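You operate a simulated robot arm through the tools that you are given. There is no shell and no other tool.

Carry out the task below with a simulated robot arm. There is one attempt and no reset: what you move stays moved.

TASK
Gauge rubber buffers 1 and 2; the taller one goes into the small green tray.
Fine: buffer 1 first, and back to its spot; swing the gauge head aside after each; the shorter one ends in its spot.

It is judged by the outcome, as a careful person would: the job done as asked, and still so three seconds after it is handed in. It fails if anything else is knocked over, pushed out of place, dropped, spilled or broken.

THE ROBOT
A 7-joint arm with a two-finger parallel gripper, fixed in place. Base frame: the origin is on the floor under the middle of its stand, x ahead of it, y to its left, z up; the work surface is at about z = 800. Units: mm, rad, N and s.
With the tool pointing down near the work surface it reaches from about 100 to 660 mm from the base axis. Its first joint turns from -1.152 to 1.152 rad. Payload 1.57 kg.
The tool frame sits at the grasp point between the pads (the TCP): z along the fingers, y along the line on which they close. The tips reach 30 mm beyond it. The gripper opens to 80 mm. The fingers are 17 mm wide and 12 mm thick; the gripper's body (40 by 82 mm) begins 80 mm behind the TCP.
Orientation is told as [roll, pitch, yaw] about the base's x, y, z axes, in that order, counted from this pose: with the fingers straight down and closing along the base's y, the tool's x points along the base's -x, its y along +y and its z along -z.

THE INTERFACE
- The arm moves only by the tool send_rows. Its argument "targets" is a list of rows, each a list of 7 numbers: the turn, a rotation vector about the base's x, y, z in units of 8 degrees (1.0 is 8 degrees), then the shift along the base's x, y, z in units of 30 mm (1.0 is 30 mm), then the opening in per cent of the stroke, from 0 (shut) to 100 (fully open). In form: [[wx, wy, wz, tx, ty, tz, claw], ...]. A call has 1 to 20 rows; each row shifts and turns the commanded pose from where the row before left it. A call with a number of a shift or a turn outside -1 to 1 is refused whole. Rows are played at 5 a second. More than 50 mm and 0.15 rad between two rows, or a gripper value outside its range, and nothing of the call is played. Where a pose cannot be reached the arm comes as near as it can. A force on the tool above 40 N (or 10 N above the force at the start of the call, whichever is more), or a blocked arm, ends the call early, and 0.2 s more pass. Each finger travels about 72 mm/s and halts on what it meets, pressing with about 36 N; the grip force reading is that of the motor and also rises with nothing between the fingers. The clock runs only during rows and for 0.2 s after the last one: add rows that do not move to give the fingers time. It gives the time, the measured TCP pose, the force on the tool (base axes), the opening and the grip force at its end, in the units of the frame above (readings bear some noise), with the torque about the TCP (base axes, N m) and any sound that the robot's microphone picked up, and new pictures: "views" is both (left out), scene, wrist or none.
- Cameras (640 x 400 px; columns grow to the right, rows downward): "scene" is fixed at [50.8, 420.5, 1436.1]; the picture's right is [-0.85, -0.52, 0.00], its down [-0.26, 0.43, -0.86] and it looks along [0.45, -0.74, -0.51] (base axes); focal length 325 px, centre (320, 200). "wrist" rides on the gripper at [72, -7, -122] in the tool frame; the picture's right is [0.09, 1.00, 0.00], its down [-0.84, 0.08, -0.54] and it looks along [-0.54, 0.05, 0.84] (tool axes); focal length 238 px, centre (320, 200). There is no depth. A picture from a camera that has moved, and an enlarged one, comes with that camera's place and axes in the base frame and with its lens. The place of the scene camera against the robot may be out by one fixed shift of up to 12 mm in any direction.
- enlarge(camera, box): a new picture of the part [left, top, right, bottom] of that camera's present view, enlarged. No time passes.
- close_job(): hands the job in; it is judged then, once.

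Nothing tells you positions but the pictures and the camera data. Unless the task says otherwise, let go and move clear before handing in.

The tools are called after "Emit:" as name(argument=value, ...) on one line, values as JSON. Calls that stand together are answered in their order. send_rows: Moves the arm, as the interface text tells. Its arguments: {"type":"object","properties":{"targets":{"type":"array"},"views":{"type":"string","enum":["both","scene","wrist","none"]}},"required":["targets"]} The other tools are called the same way: enlarge (camera, box) takes an enlarged picture of a part of a camera's view; close_job () hands the job in.

At the start:

```text
t: 0.0
ee_pos: [442.7, -119.6, 1153.5]
ee_rot: [0.001, -0.001, -0.002]
wrist_force: [0.3, -0.2, -0.3]
moment: [0.01, 0.02, 0.03]
opening: 79.8
finger_force: 0.1
```

scene: 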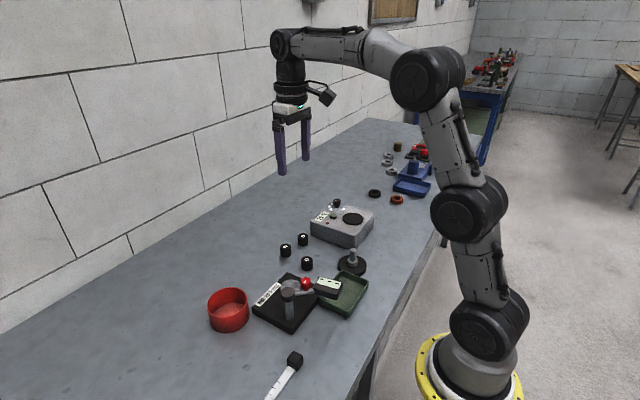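
wrist: 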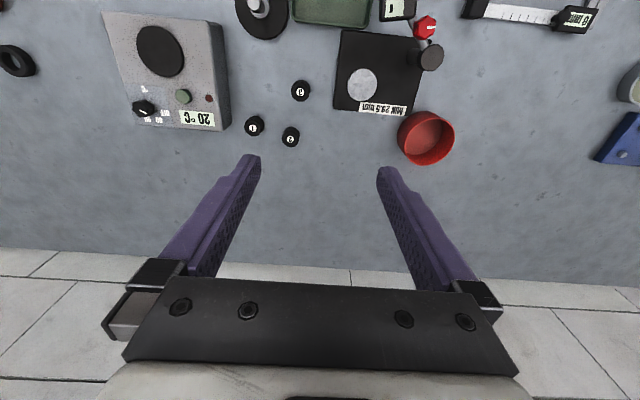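

I see a bench with three small black buffers, a gauge stand (black plate with a swinging head), a small green tray, a red cup and a heater-like box. First I'll look closer at the labels and the gauge.

Emit:
enlarge(camera="scene", box=[200, 180, 400, 340])

Emit:
enlarge(camera="wrist", box=[220, 0, 480, 170])

Emit:
enlarge(camera="scene", box=[240, 260, 370, 340])

```text
2.50 times, centred on (300, 260) of scene
camera zoom: at [50.8, 420.5, 1436.1], right [-0.85, -0.52, 0.0], down [-0.26, 0.43, -0.86], along [0.45, -0.74, -0.51], focal length 812 px, centre (370, 50)
```

zoom: 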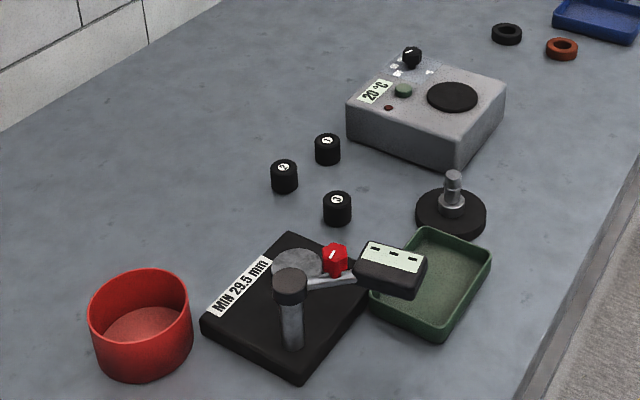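

```text
2.35 times, centred on (350, 85) of wrist
camera zoom: at [369.6, -127.4, 1275.5], right [-0.09, 1.0, 0.0], down [0.84, 0.08, 0.54], along [0.54, 0.05, -0.84], focal length 561 px, centre (249, 471)
```

zoom: 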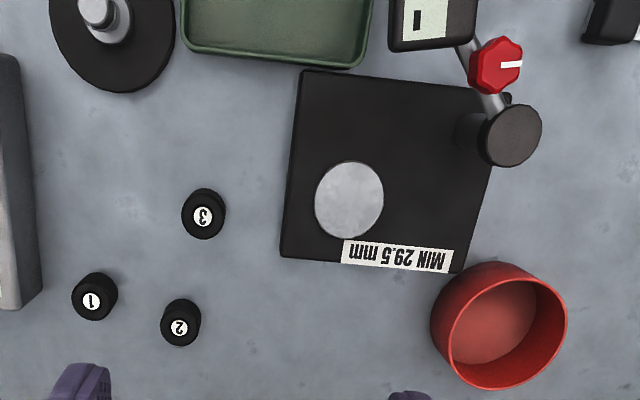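

```text
4.92 times, centred on (305, 300) of scene
camera zoom: at [50.8, 420.5, 1436.1], right [-0.85, -0.52, 0.0], down [-0.26, 0.43, -0.86], along [0.45, -0.74, -0.51], focal length 1600 px, centre (394, -292)
```

zoom: 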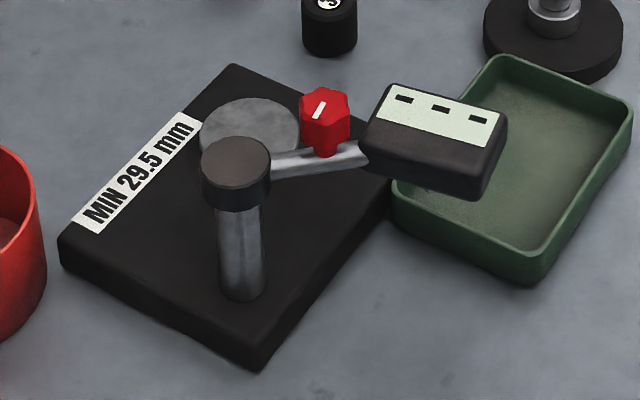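

The gauge has a post with a swinging arm, a head with a blank display and a red knob, all currently turned out over the tray. I take buffer 1 to be near (507, -240), buffer 2 near (523, -171) and the anvil near (418, -49). Next I move in for a closer look at the gauge.

Emit:
send_rows(targets=[[0, 0, 0, -0.939, 0.747, -0.863, 100], [0, 0, 0, -0.939, 0.747, -0.863, 100], [0, 0, 0, -0.939, 0.747, -0.863, 100], [0, 0, 0, -0.939, 0.747, -0.863, 100], [0, 0, 0, 0, 0, 0, 100]])

```text
t: 1.2
ee_pos: [327.0, -32.1, 1053.9]
ee_rot: [0.0, 0.001, 0.001]
wrist_force: [-0.9, -0.4, -0.6]
moment: [-0.02, -0.01, -0.03]
opening: 79.9
finger_force: 0.0
camera wrist: at [254.6, -39.4, 1175.9], right [-0.09, 1.0, 0.0], down [0.84, 0.08, 0.54], along [0.54, 0.05, -0.84], focal length 238 px, centre (320, 200)
```

scene: 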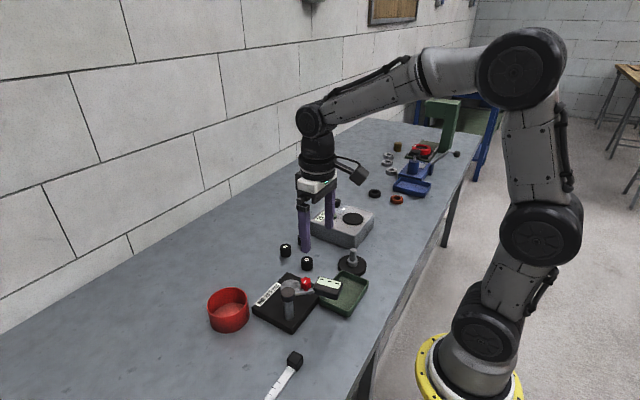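
wrist: 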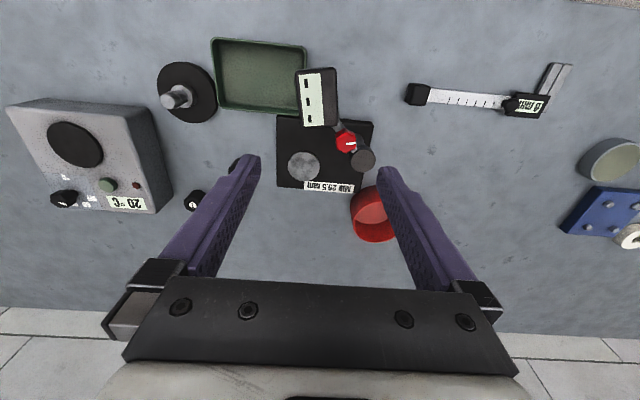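

The gauge is now in clear view between the fingers, with its head and red knob turned toward the tray side. I'll enlarge it.

Emit:
enlarge(camera="wrist", box=[200, 30, 420, 250])

Emit:
enlarge(camera="wrist", box=[270, 60, 390, 200])

Emit:
enlarge(camera="wrist", box=[400, 60, 600, 180])

Emit:
enlarge(camera="scene", box=[250, 260, 350, 340])

```text
1.82 times, centred on (310, 140) of wrist
camera zoom: at [254.6, -39.4, 1175.9], right [-0.09, 1.0, 0.0], down [0.84, 0.08, 0.54], along [0.54, 0.05, -0.84], focal length 433 px, centre (338, 309)
```

zoom: 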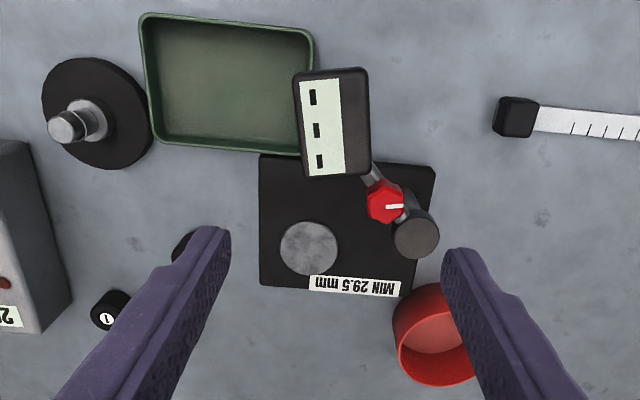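

```text
2.86 times, centred on (330, 130) of wrist
camera zoom: at [254.6, -39.4, 1175.9], right [-0.09, 1.0, 0.0], down [0.84, 0.08, 0.54], along [0.54, 0.05, -0.84], focal length 681 px, centre (291, 400)
```

zoom: 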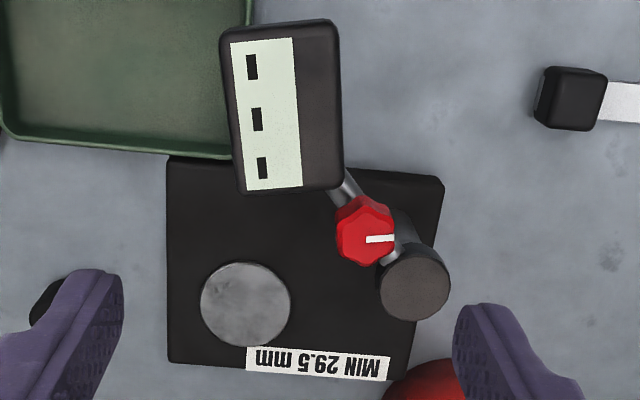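

```text
3.20 times, centred on (500, 120) of wrist
camera zoom: at [254.6, -39.4, 1175.9], right [-0.09, 1.0, 0.0], down [0.84, 0.08, 0.54], along [0.54, 0.05, -0.84], focal length 763 px, centre (-256, 456)
```

zoom: 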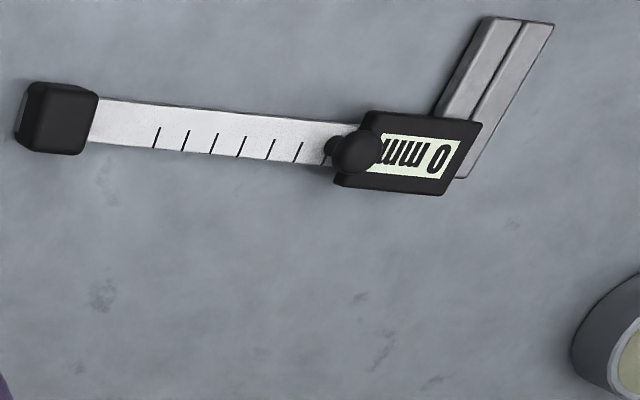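

```text
5.00 times, centred on (300, 300) of scene
camera zoom: at [50.8, 420.5, 1436.1], right [-0.85, -0.52, 0.0], down [-0.26, 0.43, -0.86], along [0.45, -0.74, -0.51], focal length 1624 px, centre (420, -300)
```

zoom: 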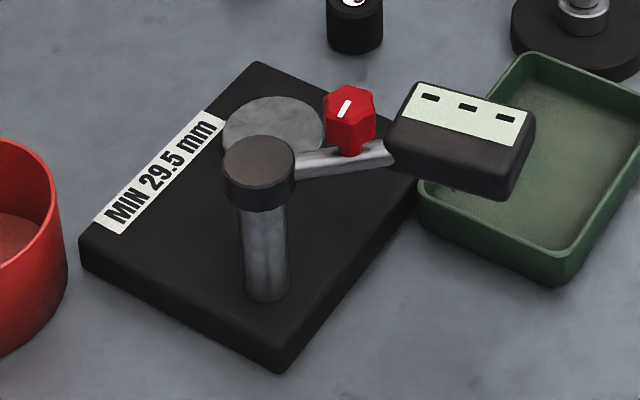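

The gauge geometry is now clear: post near (367, 24) with its top at about 904, anvil near (418, -50) with its top at about 826, knob near (339, -3) with its top at about 923, and head top at about 909. I'll turn the gripper -90° about the vertical so the fingers close along x, and hover near the buffers for a closer look.

Emit:
send_rows(targets=[[0, 0, -0.9375, 0.508, -0.39, -0.15, 60], [0, 0, -0.9375, 0.508, -0.39, -0.15, 60], [0, 0, -0.9375, 0.508, -0.39, -0.15, 60], [0, 0, -0.9375, 0.508, -0.39, -0.15, 60], [0, 0, -0.9375, 0.508, -0.39, -0.15, 60], [0, 0, -0.9375, 0.508, -0.39, -0.15, 60], [0, 0, -0.9375, 0.508, -0.39, -0.15, 60], [0, 0, -0.9375, 0.508, -0.39, -0.15, 60], [0, 0, -0.9375, 0.508, -0.39, -0.15, 60], [0, 0, -0.9375, 0.508, -0.39, -0.15, 60], [0, 0, -0.9375, 0.508, -0.39, -0.15, 60], [0, 0, -0.9375, 0.508, -0.39, -0.15, 60], [0, 0, 0, 0, 0, 0, 60]])

```text
t: 4.0
ee_pos: [512.2, -170.5, 996.0]
ee_rot: [0.0, 0.0, -1.575]
wrist_force: [-0.5, 0.0, -0.4]
moment: [-0.02, 0.03, 0.01]
opening: 47.8
finger_force: 0.0
camera wrist: at [503.7, -99.3, 1118.4], right [1.0, 0.09, 0.0], down [0.08, -0.84, 0.54], along [0.05, -0.54, -0.84], focal length 238 px, centre (320, 200)
```

scene: 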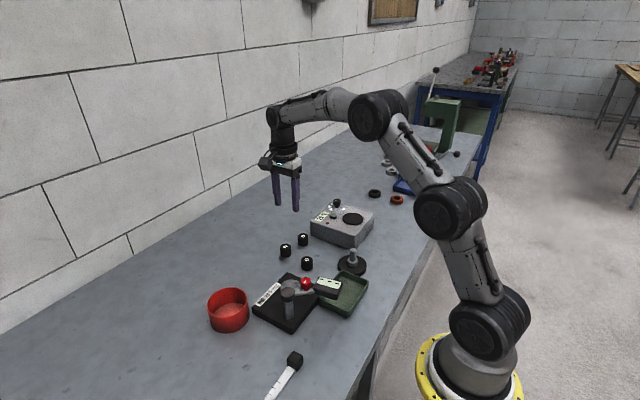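
wrist: 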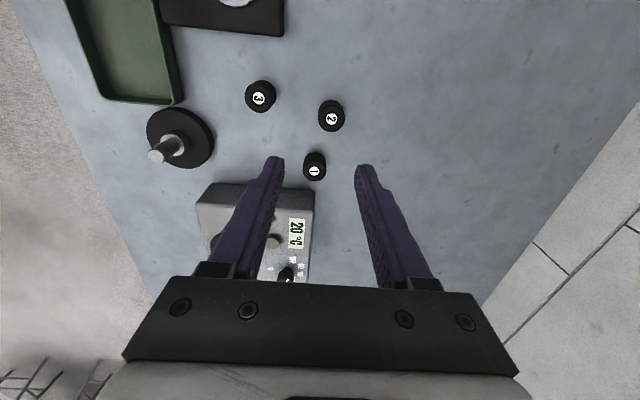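

The turn was reached cleanly and all three buffers are visible between and beyond the fingers. I'll zoom in to locate buffers 1 and 2 precisely.

Emit:
enlarge(camera="wrist", box=[230, 70, 370, 210])

Emit:
enlarge(camera="scene", box=[260, 220, 340, 280])

```text
2.86 times, centred on (300, 140) of wrist
camera zoom: at [503.7, -99.3, 1118.4], right [1.0, 0.09, 0.0], down [0.08, -0.84, 0.54], along [0.05, -0.54, -0.84], focal length 681 px, centre (377, 371)
```

zoom: 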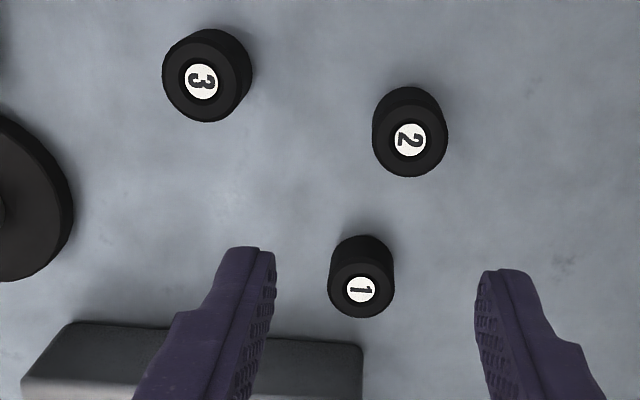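

```text
6.67 times, centred on (300, 250) of scene
camera zoom: at [50.8, 420.5, 1436.1], right [-0.85, -0.52, 0.0], down [-0.26, 0.43, -0.86], along [0.45, -0.74, -0.51], focal length 2166 px, centre (453, -133)
```

zoom: 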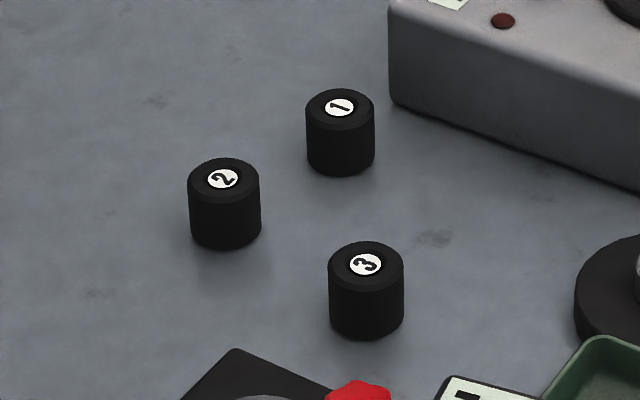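

Buffer 1 stands near (508, -240) with its top at about z 828 and a diameter of about 31 mm; buffer 2 is near (523, -170). Next I hover just above buffer 1 to check alignment.

Emit:
send_rows(targets=[[0, 0, 0, -0.0293, -0.4673, -0.7727, 60], [0, 0, 0, -0.0293, -0.4673, -0.7727, 60], [0, 0, 0, -0.0293, -0.4673, -0.7727, 60], [0, 0, 0, -0.0293, -0.4673, -0.7727, 60], [0, 0, 0, -0.0293, -0.4673, -0.7727, 60], [0, 0, 0, 0, 0, 0, 60], [0, 0, 0, 0, 0, 0, 60]])

```text
t: 5.6
ee_pos: [506.7, -241.4, 879.5]
ee_rot: [0.0, 0.0, -1.572]
wrist_force: [0.3, -0.5, 0.7]
moment: [0.03, -0.04, -0.04]
opening: 48.2
finger_force: 0.0
camera wrist: at [499.6, -170.4, 1001.3], right [1.0, 0.09, 0.0], down [0.08, -0.84, 0.54], along [0.05, -0.54, -0.84], focal length 238 px, centre (320, 200)
```

scene: 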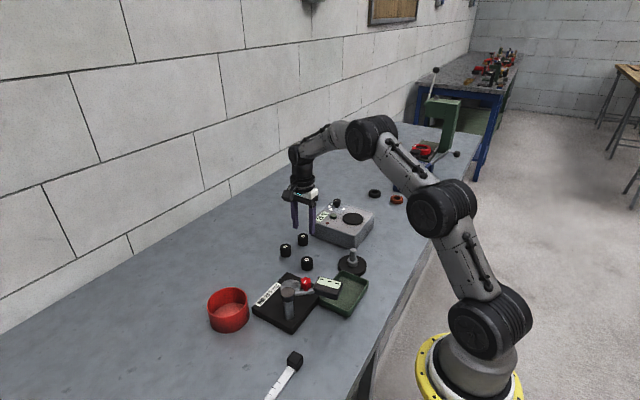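
wrist: 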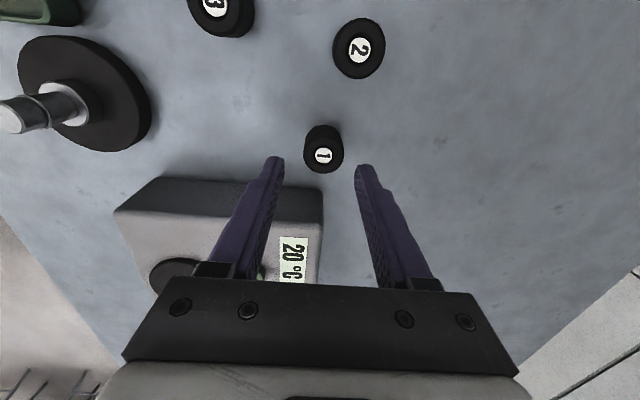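

Buffer 1 sits centred between the fingers at about (508, -240). I descend with the tips stopping about 6 mm above the bench and close on it.

Emit:
send_rows(targets=[[0, 0, 0, 0, 0.01, -0.489, 60], [0, 0, 0, 0, 0.01, -0.489, 60], [0, 0, 0, 0, 0, -0.489, 60], [0, 0, 0, 0, 0, 0, 60]])

```text
t: 6.6
ee_pos: [506.5, -240.9, 835.4]
ee_rot: [0.001, 0.001, -1.569]
wrist_force: [0.0, -0.2, -0.3]
moment: [-0.01, -0.03, 0.02]
opening: 48.1
finger_force: 0.0
camera wrist: at [498.3, -169.2, 958.6], right [1.0, 0.09, 0.0], down [0.08, -0.84, 0.54], along [0.05, -0.54, -0.84], focal length 238 px, centre (320, 200)
```

scene: 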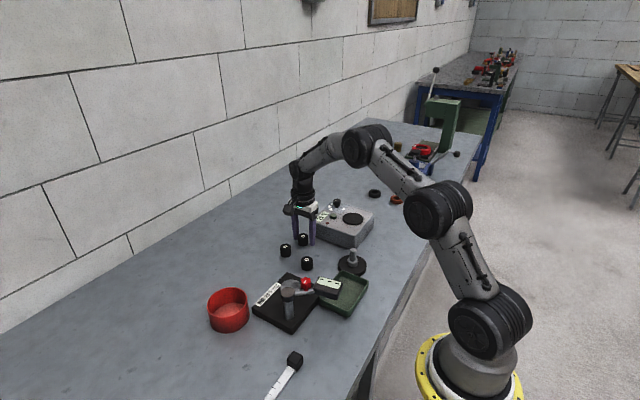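
wrist: 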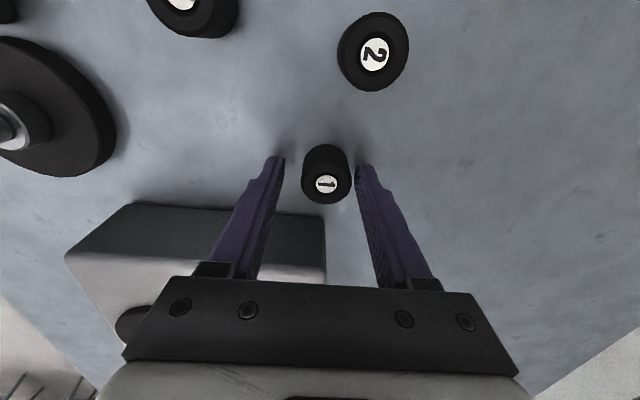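

The fingers straddle buffer 1, offset by about 1.5 mm in x. I trim that and close.

Emit:
send_rows(targets=[[0, 0, 0, 0.05, 0, 0, 60], [0, 0, 0, 0, 0, 0, 60], [0, 0, 0, 0, 0, 0, 0], [0, 0, 0, 0, 0, 0, 0], [0, 0, 0, 0, 0, 0, 0], [0, 0, 0, 0, 0, 0, 0]], views="wrist")

```text
t: 8.0
ee_pos: [507.8, -241.8, 837.2]
ee_rot: [0.0, -0.001, -1.572]
wrist_force: [0.2, -0.2, 1.4]
moment: [0.0, -0.01, -0.03]
opening: 29.3
finger_force: 36.2
camera wrist: at [500.3, -169.7, 958.6], right [1.0, 0.09, 0.0], down [0.08, -0.84, 0.54], along [0.05, -0.54, -0.84], focal length 238 px, centre (320, 200)
```

wrist: 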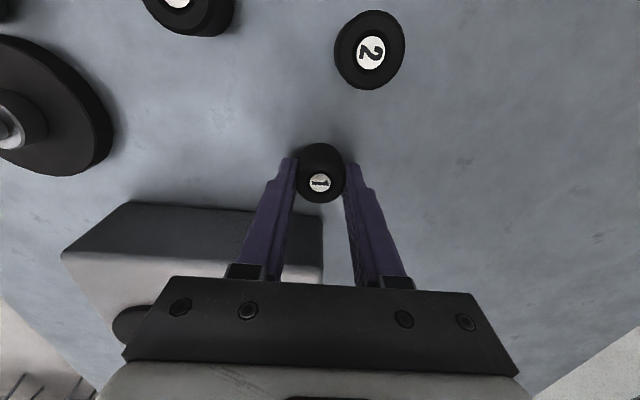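

Buffer 1 is gripped at 29.3 mm with its expected grip force. I lift it and carry it above the anvil, then check alignment.

Emit:
send_rows(targets=[[0, 0, 0, 0, 0, 0.5, 0], [0, 0, 0, 0, 0, 0.9, 0], [0, 0, 0, 0, 0, 1.0, 0], [0, 0, 0, 0, 0, 0.4, 0], [0, 0, 0, -0.431, 0.909, 0, 0], [0, 0, 0, -0.431, 0.909, 0, 0], [0, 0, 0, -0.431, 0.909, 0, 0], [0, 0, 0, -0.431, 0.909, 0, 0], [0, 0, 0, -0.431, 0.909, 0, 0], [0, 0, 0, -0.431, 0.909, 0, 0], [0, 0, 0, -0.431, 0.909, 0, 0], [0, 0, 0, 0, 0, 0, 0], [0, 0, 0, 0, 0, 0, 0]])

```text
t: 10.8
ee_pos: [420.2, -49.7, 917.4]
ee_rot: [0.0, 0.0, -1.57]
wrist_force: [-0.2, 0.2, -0.1]
moment: [0.02, 0.01, -0.05]
opening: 29.2
finger_force: 35.9
camera wrist: at [411.5, 22.1, 1040.2], right [1.0, 0.09, 0.0], down [0.08, -0.84, 0.54], along [0.05, -0.54, -0.84], focal length 238 px, centre (320, 200)
```

scene: 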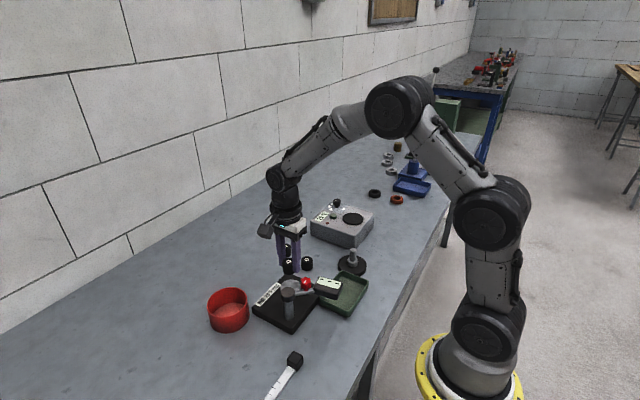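
wrist: 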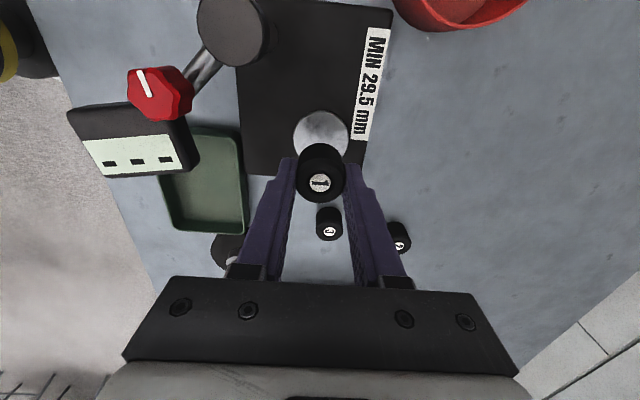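

Buffer 1 is held above the gauge plate with the anvil disc just behind it. I zoom in to compare centres.

Emit:
enlarge(camera="wrist", box=[250, 80, 390, 220])

Emit:
enlarge(camera="wrist", box=[60, 0, 300, 200])

```text
2.86 times, centred on (320, 150) of wrist
camera zoom: at [411.5, 22.1, 1040.2], right [1.0, 0.09, 0.0], down [0.08, -0.84, 0.54], along [0.05, -0.54, -0.84], focal length 681 px, centre (320, 343)
```

zoom: 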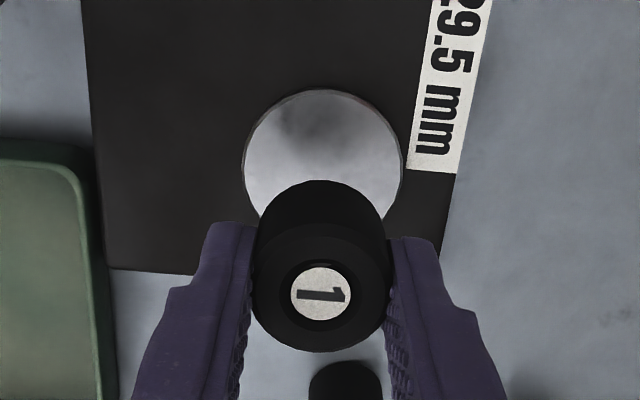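

```text
2.00 times, centred on (180, 100) of wrist
camera zoom: at [411.5, 22.1, 1040.2], right [1.0, 0.09, 0.0], down [0.08, -0.84, 0.54], along [0.05, -0.54, -0.84], focal length 477 px, centre (600, 400)
```

zoom: 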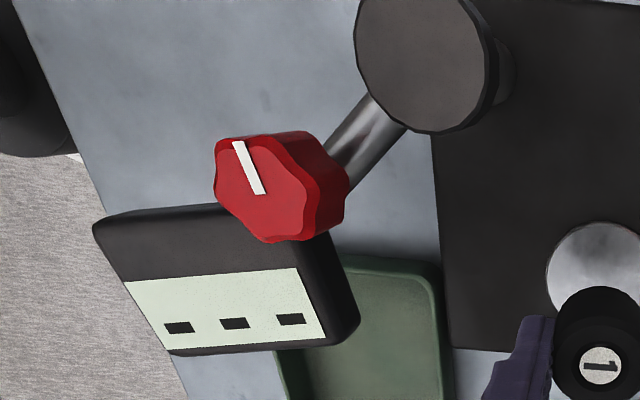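

The held buffer and the anvil centre agree to within about 1 mm near (418.5, -48.7). I lower it to just above the anvil and then in 1 mm steps, watching the force.

Emit:
send_rows(targets=[[0, 0, 0, 0, 0, -0.6, 0], [0, 0, 0, 0, 0, -0.6, 0], [0, 0, 0, 0, 0, -0.6, 0], [0, 0, 0, 0, 0, 0, 0], [0, 0, 0, 0, 0, -0.0333, 0], [0, 0, 0, 0, 0, -0.0333, 0], [0, 0, 0, 0, 0, 0, 0]], views="wrist")

```text
t: 12.4
ee_pos: [419.6, -49.2, 863.7]
ee_rot: [0.002, 0.0, -1.571]
wrist_force: [-4.6, 5.1, 19.9]
moment: [0.31, 0.2, 0.01]
opening: 29.0
finger_force: 36.2
camera wrist: at [410.8, 22.3, 986.3], right [1.0, 0.09, 0.0], down [0.08, -0.84, 0.54], along [0.05, -0.54, -0.84], focal length 238 px, centre (320, 200)
```

wrist: 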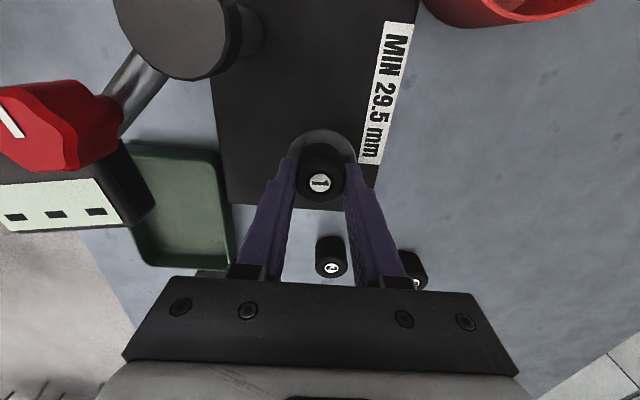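

Contact with the anvil is felt (about 20 N up). I ease back 1 mm and open the fingers.

Emit:
send_rows(targets=[[0, 0, 0, 0, 0, 0.0333, 0], [0, 0, 0, 0, 0, 0, 0], [0, 0, 0, 0, 0, 0, 60], [0, 0, 0, 0, 0, 0, 60], [0, 0, 0, 0, 0, 0, 60]], views="wrist")

```text
t: 13.6
ee_pos: [418.0, -50.1, 862.9]
ee_rot: [0.0, 0.0, -1.571]
wrist_force: [0.4, 0.1, 0.5]
moment: [0.02, -0.02, 0.0]
opening: 48.2
finger_force: 0.1
camera wrist: at [410.5, 21.7, 985.9], right [1.0, 0.09, 0.0], down [0.08, -0.84, 0.54], along [0.05, -0.54, -0.84], focal length 238 px, centre (320, 200)
```

wrist: 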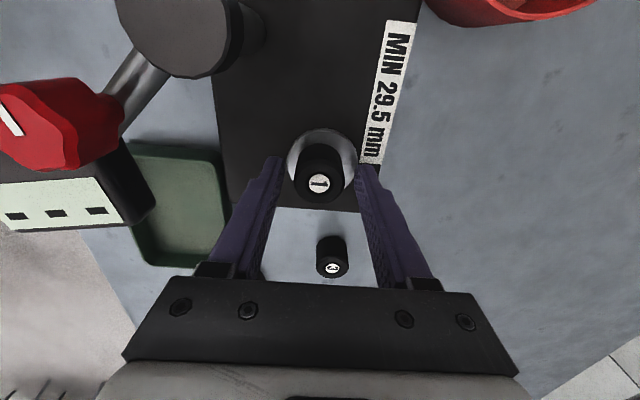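

Buffer 1 stands freely in the middle of the anvil. I lift clear and move above the red knob, to cage it loosely between the fingers for swinging the head.

Emit:
send_rows(targets=[[0, 0, 0, 0, 0, 0.4, 60], [0, 0, 0, 0, 0, 0.8, 60], [0, 0, 0, 0, 0, 1.0, 60], [0, 0, 0, 0, 0, 1.0, 60], [0, 0, 0, 0, 0, 0.8, 60], [0, 0, 0, -0.894, 0.511, 0, 50], [0, 0, 0, -0.894, 0.511, 0, 50], [0, 0, 0, -0.894, 0.511, 0, 50], [0, 0, 0, 0, 0, 0, 50], [0, 0, 0, 0, 0, 0, 50]])

```text
t: 15.8
ee_pos: [337.7, -4.3, 986.4]
ee_rot: [-0.001, 0.0, -1.57]
wrist_force: [0.1, 0.7, 0.4]
moment: [-0.02, 0.01, -0.01]
opening: 40.1
finger_force: 0.0
camera wrist: at [330.8, 66.4, 1107.9], right [1.0, 0.09, 0.0], down [0.08, -0.84, 0.54], along [0.05, -0.54, -0.84], focal length 238 px, centre (320, 200)
```

scene: 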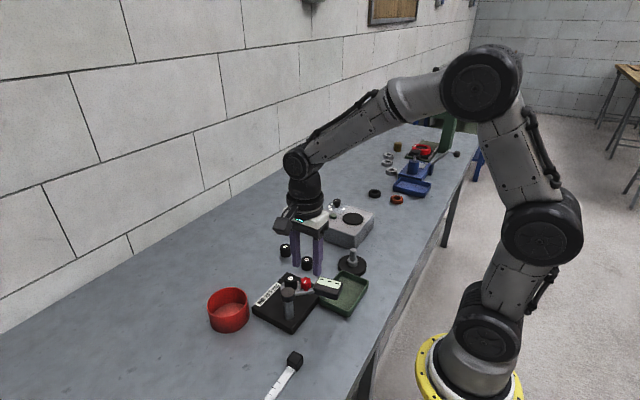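
wrist: 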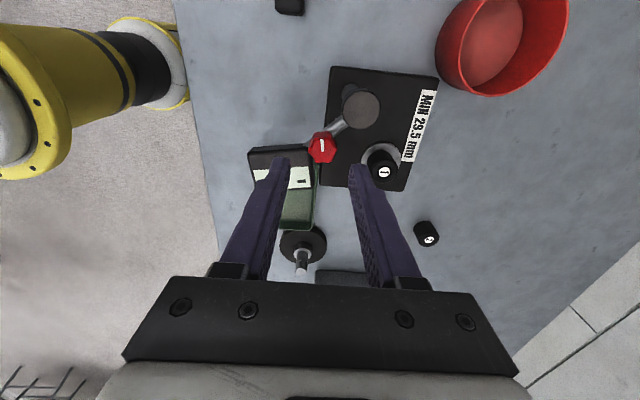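

Emit:
enlarge(camera="wrist", box=[240, 60, 440, 240])

Emit:
enlarge(camera="scene", box=[250, 250, 350, 340])

```text
2.22 times, centred on (340, 150) of wrist
camera zoom: at [330.8, 66.4, 1107.9], right [1.0, 0.09, 0.0], down [0.08, -0.84, 0.54], along [0.05, -0.54, -0.84], focal length 530 px, centre (276, 311)
```

zoom: 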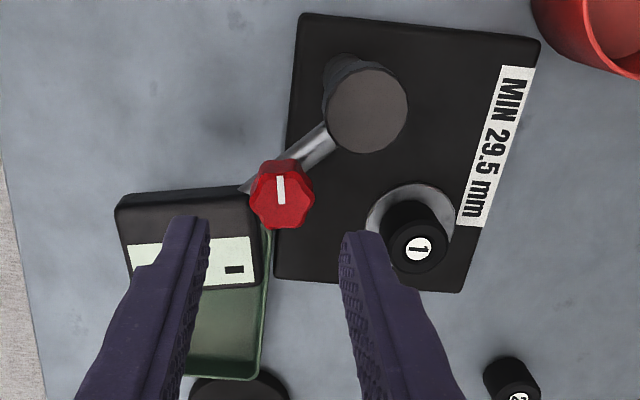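

```text
4.44 times, centred on (300, 295) of scene
camera zoom: at [50.8, 420.5, 1436.1], right [-0.85, -0.52, 0.0], down [-0.26, 0.43, -0.86], along [0.45, -0.74, -0.51], focal length 1444 px, centre (409, -222)
```

zoom: 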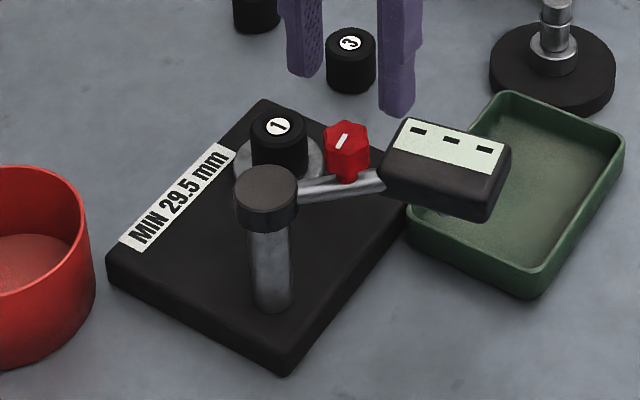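

The knob is at (339, -3) with its top at about 925, centred under the fingers. I lower so the tips straddle only the knob, staying above the head's top face.

Emit:
send_rows(targets=[[0, 0, 0, 0.02, 0.02, -0.5, 50], [0, 0, 0, 0, 0, -0.5, 50], [0, 0, 0, 0, 0, -0.367, 50], [0, 0, 0, 0, 0, 0, 50]])

```text
t: 16.8
ee_pos: [339.6, -3.8, 943.6]
ee_rot: [0.0, 0.001, -1.57]
wrist_force: [0.5, -0.1, -1.1]
moment: [0.0, 0.0, 0.01]
opening: 39.8
finger_force: 0.0
camera wrist: at [331.6, 66.7, 1066.1], right [1.0, 0.09, 0.0], down [0.08, -0.84, 0.54], along [0.05, -0.54, -0.84], focal length 238 px, centre (320, 200)
```

scene: 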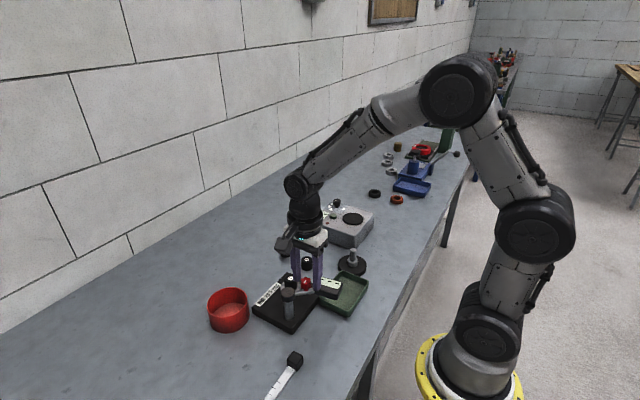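
wrist: 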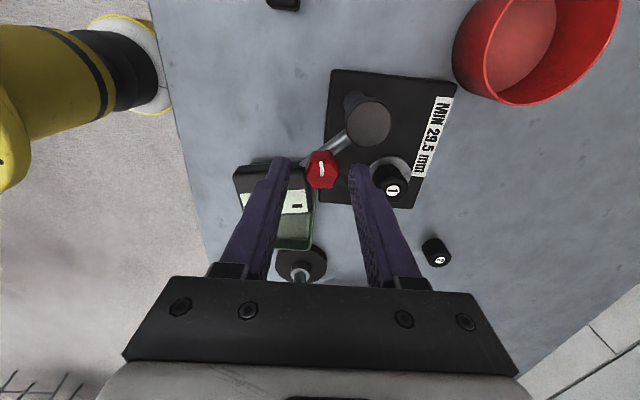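

The fingers straddle the knob with a few millimetres of play on each side. I start the swing with a small test arc about the post, watching the force.

Emit:
send_rows(targets=[[0, 0, 0, 0.22, -0.027, 0, 50], [0, 0, 0, 0.183, -0.16, 0, 50], [0, 0, 0, 0.2, -0.12, 0, 50], [0, 0, 0, 0, 0, 0, 50]])

```text
t: 17.8
ee_pos: [357.8, -13.3, 942.5]
ee_rot: [0.0, 0.0, -1.572]
wrist_force: [-2.6, -1.5, -0.7]
moment: [-0.04, 0.01, 0.0]
opening: 41.6
finger_force: 1.7
camera wrist: at [349.9, 58.3, 1065.5], right [1.0, 0.09, 0.0], down [0.08, -0.84, 0.54], along [0.05, -0.54, -0.84], focal length 238 px, centre (320, 200)
```

scene: 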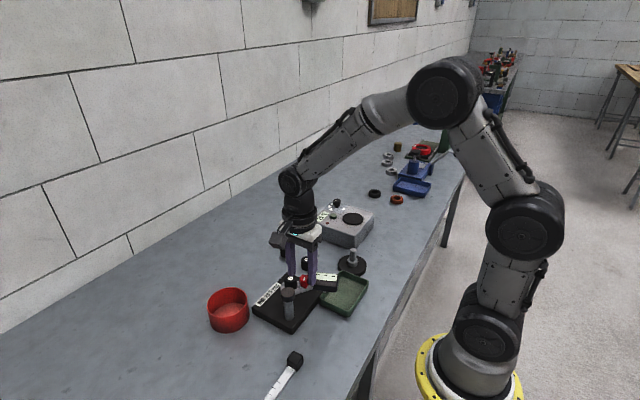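
wrist: 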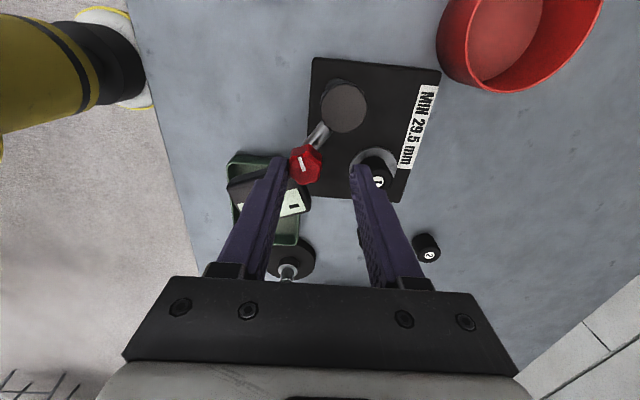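

The head swings with only about 3 N. I continue the arc partway and then inspect the clearance between the underside of the head and buffer 1.

Emit:
send_rows(targets=[[0, 0, 0, 0.217, -0.083, 0, 50], [0, 0, 0, 0, 0, 0, 50]])

Emit:
enlarge(camera="scene", box=[265, 255, 365, 325])

Emit:
enlarge(camera="wrist", box=[220, 60, 440, 260])

```text
t: 18.4
ee_pos: [364.1, -14.8, 943.7]
ee_rot: [0.002, -0.001, -1.571]
wrist_force: [-2.1, -1.2, -0.7]
moment: [0.0, 0.06, 0.05]
opening: 41.6
finger_force: 0.9
camera wrist: at [356.5, 55.6, 1066.1], right [1.0, 0.09, 0.0], down [0.08, -0.84, 0.54], along [0.05, -0.54, -0.84], focal length 238 px, centre (320, 200)
```

scene: 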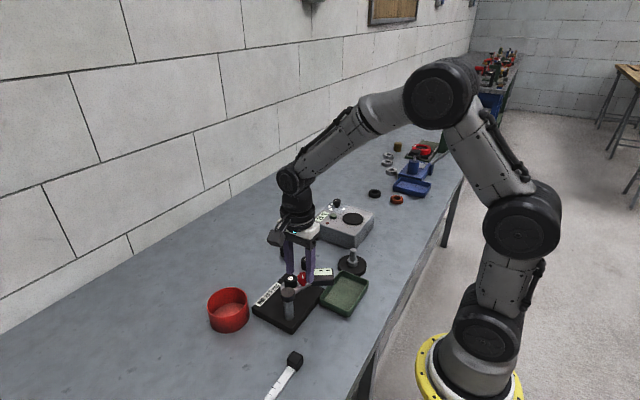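
wrist: 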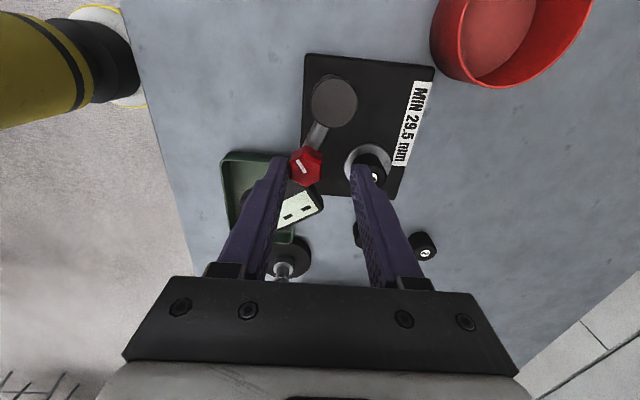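

```text
5.71 times, centred on (315, 290) of scene
camera zoom: at [50.8, 420.5, 1436.1], right [-0.85, -0.52, 0.0], down [-0.26, 0.43, -0.86], along [0.45, -0.74, -0.51], focal length 1856 px, centre (349, -314)
```

zoom: 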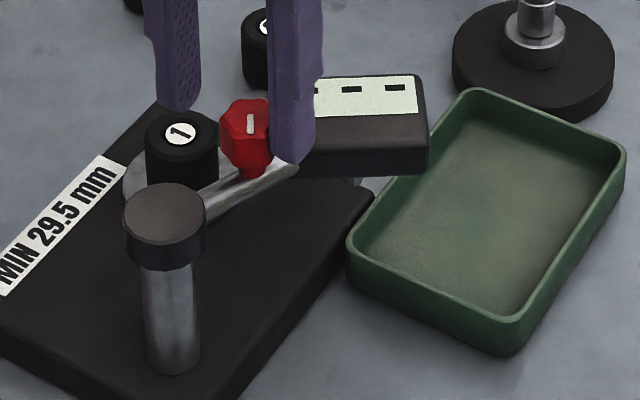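

```text
2.00 times, centred on (330, 160) of wrist
camera zoom: at [356.5, 55.6, 1066.1], right [1.0, 0.09, 0.0], down [0.08, -0.84, 0.54], along [0.05, -0.54, -0.84], focal length 477 px, centre (300, 280)
```

zoom: 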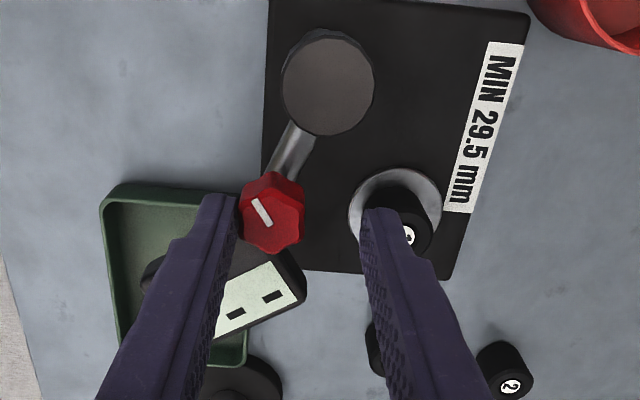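

I can see a small probe tip under the head, and I estimate only a few millimetres of clearance over the buffer. I continue slowly to just short of the buffer and look again.

Emit:
send_rows(targets=[[0, 0, 0, 0.155, -0.022, 0, 50], [0, 0, 0, 0.155, -0.022, 0, 50], [0, 0, 0, 0.117, 0, 0, 50], [0, 0, 0, 0.117, 0, 0, 50], [0, 0, 0, 0, 0, 0, 50]])

Emit:
enlarge(camera="scene", box=[265, 255, 365, 325])

Emit:
enlarge(camera="wrist", box=[220, 60, 440, 260])

```text
t: 19.6
ee_pos: [381.3, -16.4, 944.5]
ee_rot: [0.003, 0.0, -1.572]
wrist_force: [-1.0, -0.9, 0.0]
moment: [-0.01, 0.01, 0.02]
opening: 40.8
finger_force: 0.8
camera wrist: at [372.8, 56.0, 1066.9], right [1.0, 0.09, 0.0], down [0.08, -0.84, 0.54], along [0.05, -0.54, -0.84], focal length 238 px, centre (320, 200)
```

scene: 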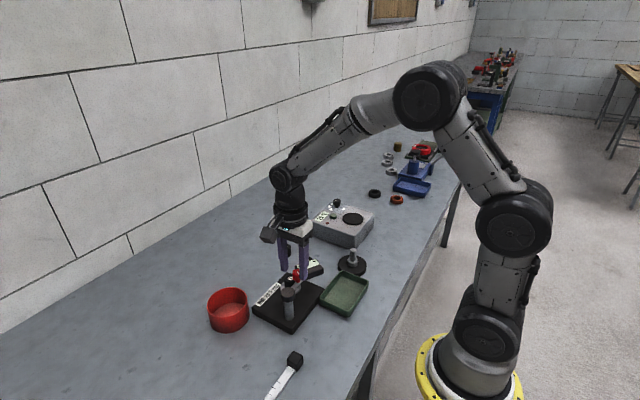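
wrist: 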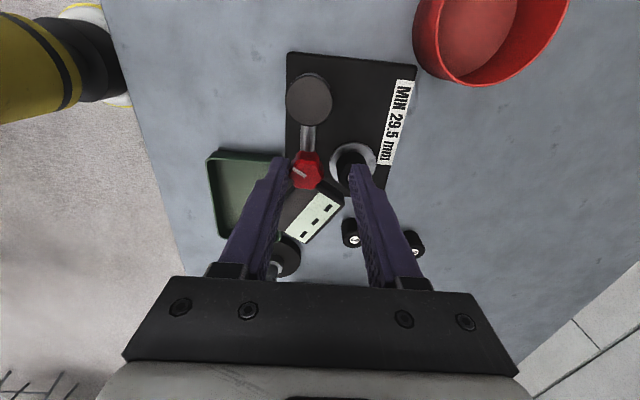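

```text
5.71 times, centred on (315, 290) of scene
camera zoom: at [50.8, 420.5, 1436.1], right [-0.85, -0.52, 0.0], down [-0.26, 0.43, -0.86], along [0.45, -0.74, -0.51], focal length 1856 px, centre (349, -314)
```

zoom: 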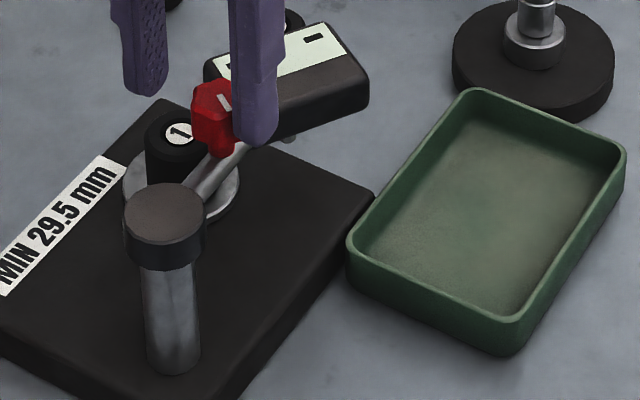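

```text
2.00 times, centred on (330, 160) of wrist
camera zoom: at [372.8, 56.0, 1066.9], right [1.0, 0.09, 0.0], down [0.08, -0.84, 0.54], along [0.05, -0.54, -0.84], focal length 477 px, centre (300, 280)
```

zoom: 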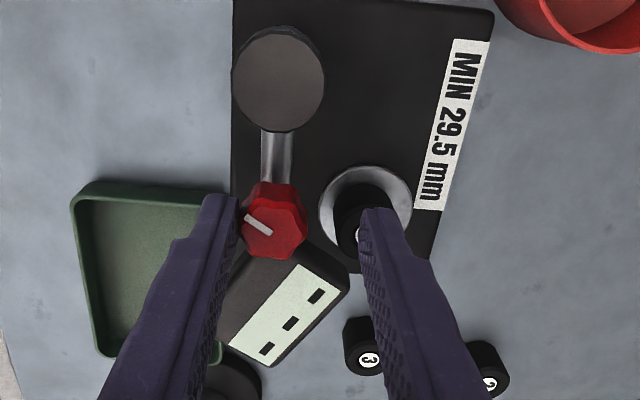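

The head is at about -85° and the probe hangs just above the buffer's height. I advance a few degrees at a time and check whether the buffer stays put.

Emit:
send_rows(targets=[[0, 0, 0, 0.107, 0.017, 0, 50], [0, 0, 0, 0.107, 0.017, 0, 50], [0, 0, 0, 0.133, 0.04, 0, 50], [0, 0, 0, 0, 0, 0, 50]])

Emit:
enlarge(camera="scene", box=[265, 255, 345, 311])

Emit:
enlarge(camera="wrist", box=[220, 60, 440, 260])

```text
t: 20.6
ee_pos: [391.2, -13.3, 943.1]
ee_rot: [0.001, 0.0, -1.572]
wrist_force: [-1.8, -0.3, -0.2]
moment: [-0.02, 0.02, 0.02]
opening: 40.9
finger_force: 0.5
camera wrist: at [383.4, 58.1, 1065.7], right [1.0, 0.09, 0.0], down [0.08, -0.84, 0.54], along [0.05, -0.54, -0.84], focal length 238 px, centre (320, 200)
```

scene: 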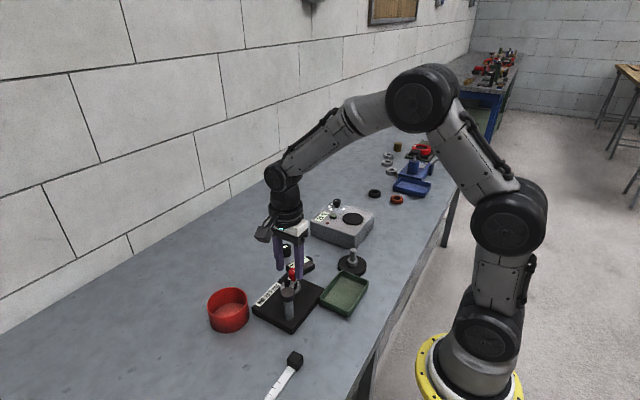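
wrist: 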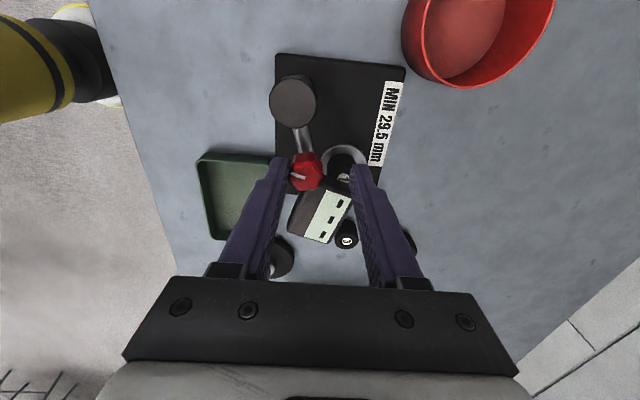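

```text
7.14 times, centred on (305, 283) of scene
camera zoom: at [50.8, 420.5, 1436.1], right [-0.85, -0.52, 0.0], down [-0.26, 0.43, -0.86], along [0.45, -0.74, -0.51], focal length 2321 px, centre (427, -393)
```

zoom: 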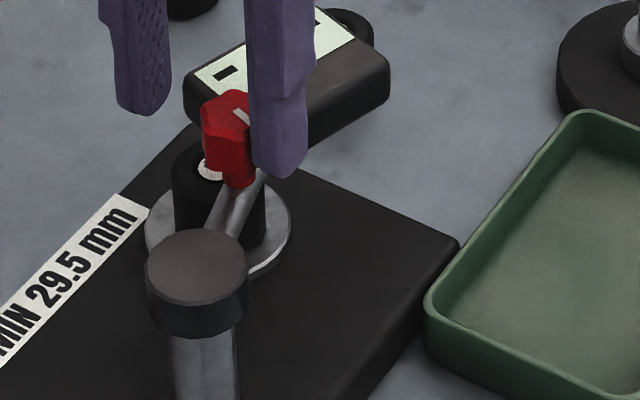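

```text
2.00 times, centred on (330, 160) of wrist
camera zoom: at [383.4, 58.1, 1065.7], right [1.0, 0.09, 0.0], down [0.08, -0.84, 0.54], along [0.05, -0.54, -0.84], focal length 477 px, centre (300, 280)
```

zoom: 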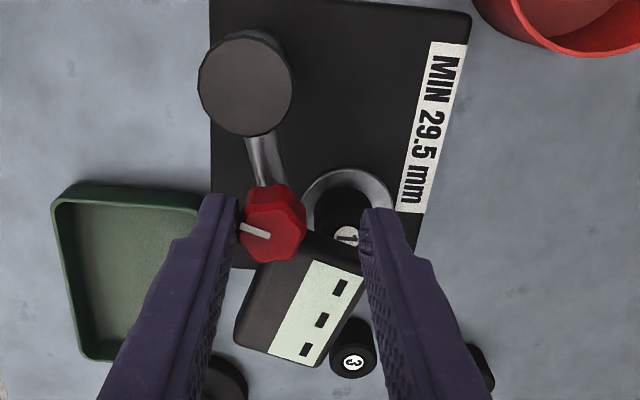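

The head is at about -70°, buffer 1 unmoved and the force is low. I go on in small steps.

Emit:
send_rows(targets=[[0, 0, 0, 0.087, 0.037, 0, 50], [0, 0, 0, 0.083, 0.04, 0, 50], [0, 0, 0, 0, 0, 0, 50]])

Emit:
enlarge(camera="scene", box=[265, 255, 345, 311])

Emit:
enlarge(camera="wrist", box=[220, 60, 440, 260])

```text
t: 21.4
ee_pos: [395.4, -10.3, 943.9]
ee_rot: [0.001, 0.0, -1.57]
wrist_force: [-1.0, -0.4, 0.2]
moment: [0.01, 0.0, 0.02]
opening: 41.4
finger_force: 0.8
camera wrist: at [388.3, 59.8, 1066.0], right [1.0, 0.09, 0.0], down [0.08, -0.84, 0.54], along [0.05, -0.54, -0.84], focal length 238 px, centre (320, 200)
```

scene: 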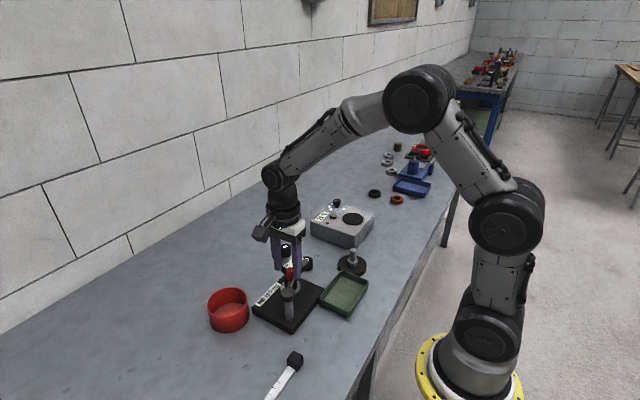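
wrist: 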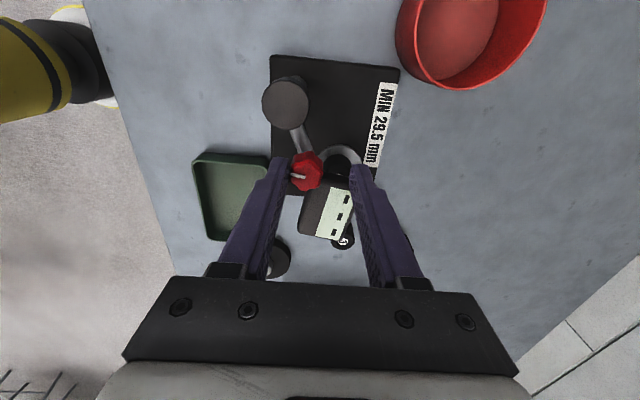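

```text
7.14 times, centred on (305, 283) of scene
camera zoom: at [50.8, 420.5, 1436.1], right [-0.85, -0.52, 0.0], down [-0.26, 0.43, -0.86], along [0.45, -0.74, -0.51], focal length 2321 px, centre (427, -393)
```

zoom: 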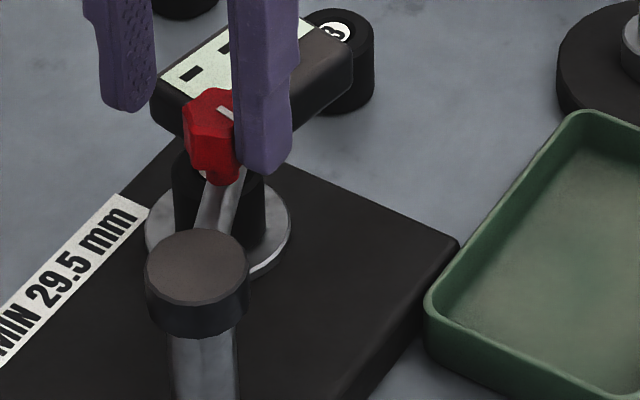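

```text
2.00 times, centred on (330, 160) of wrist
camera zoom: at [388.3, 59.8, 1066.0], right [1.0, 0.09, 0.0], down [0.08, -0.84, 0.54], along [0.05, -0.54, -0.84], focal length 477 px, centre (300, 280)
```

zoom: 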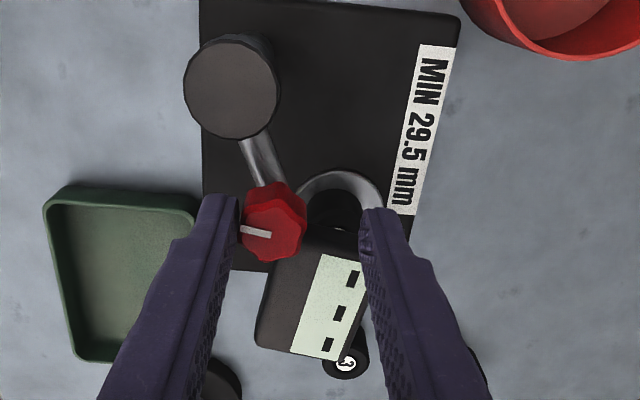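

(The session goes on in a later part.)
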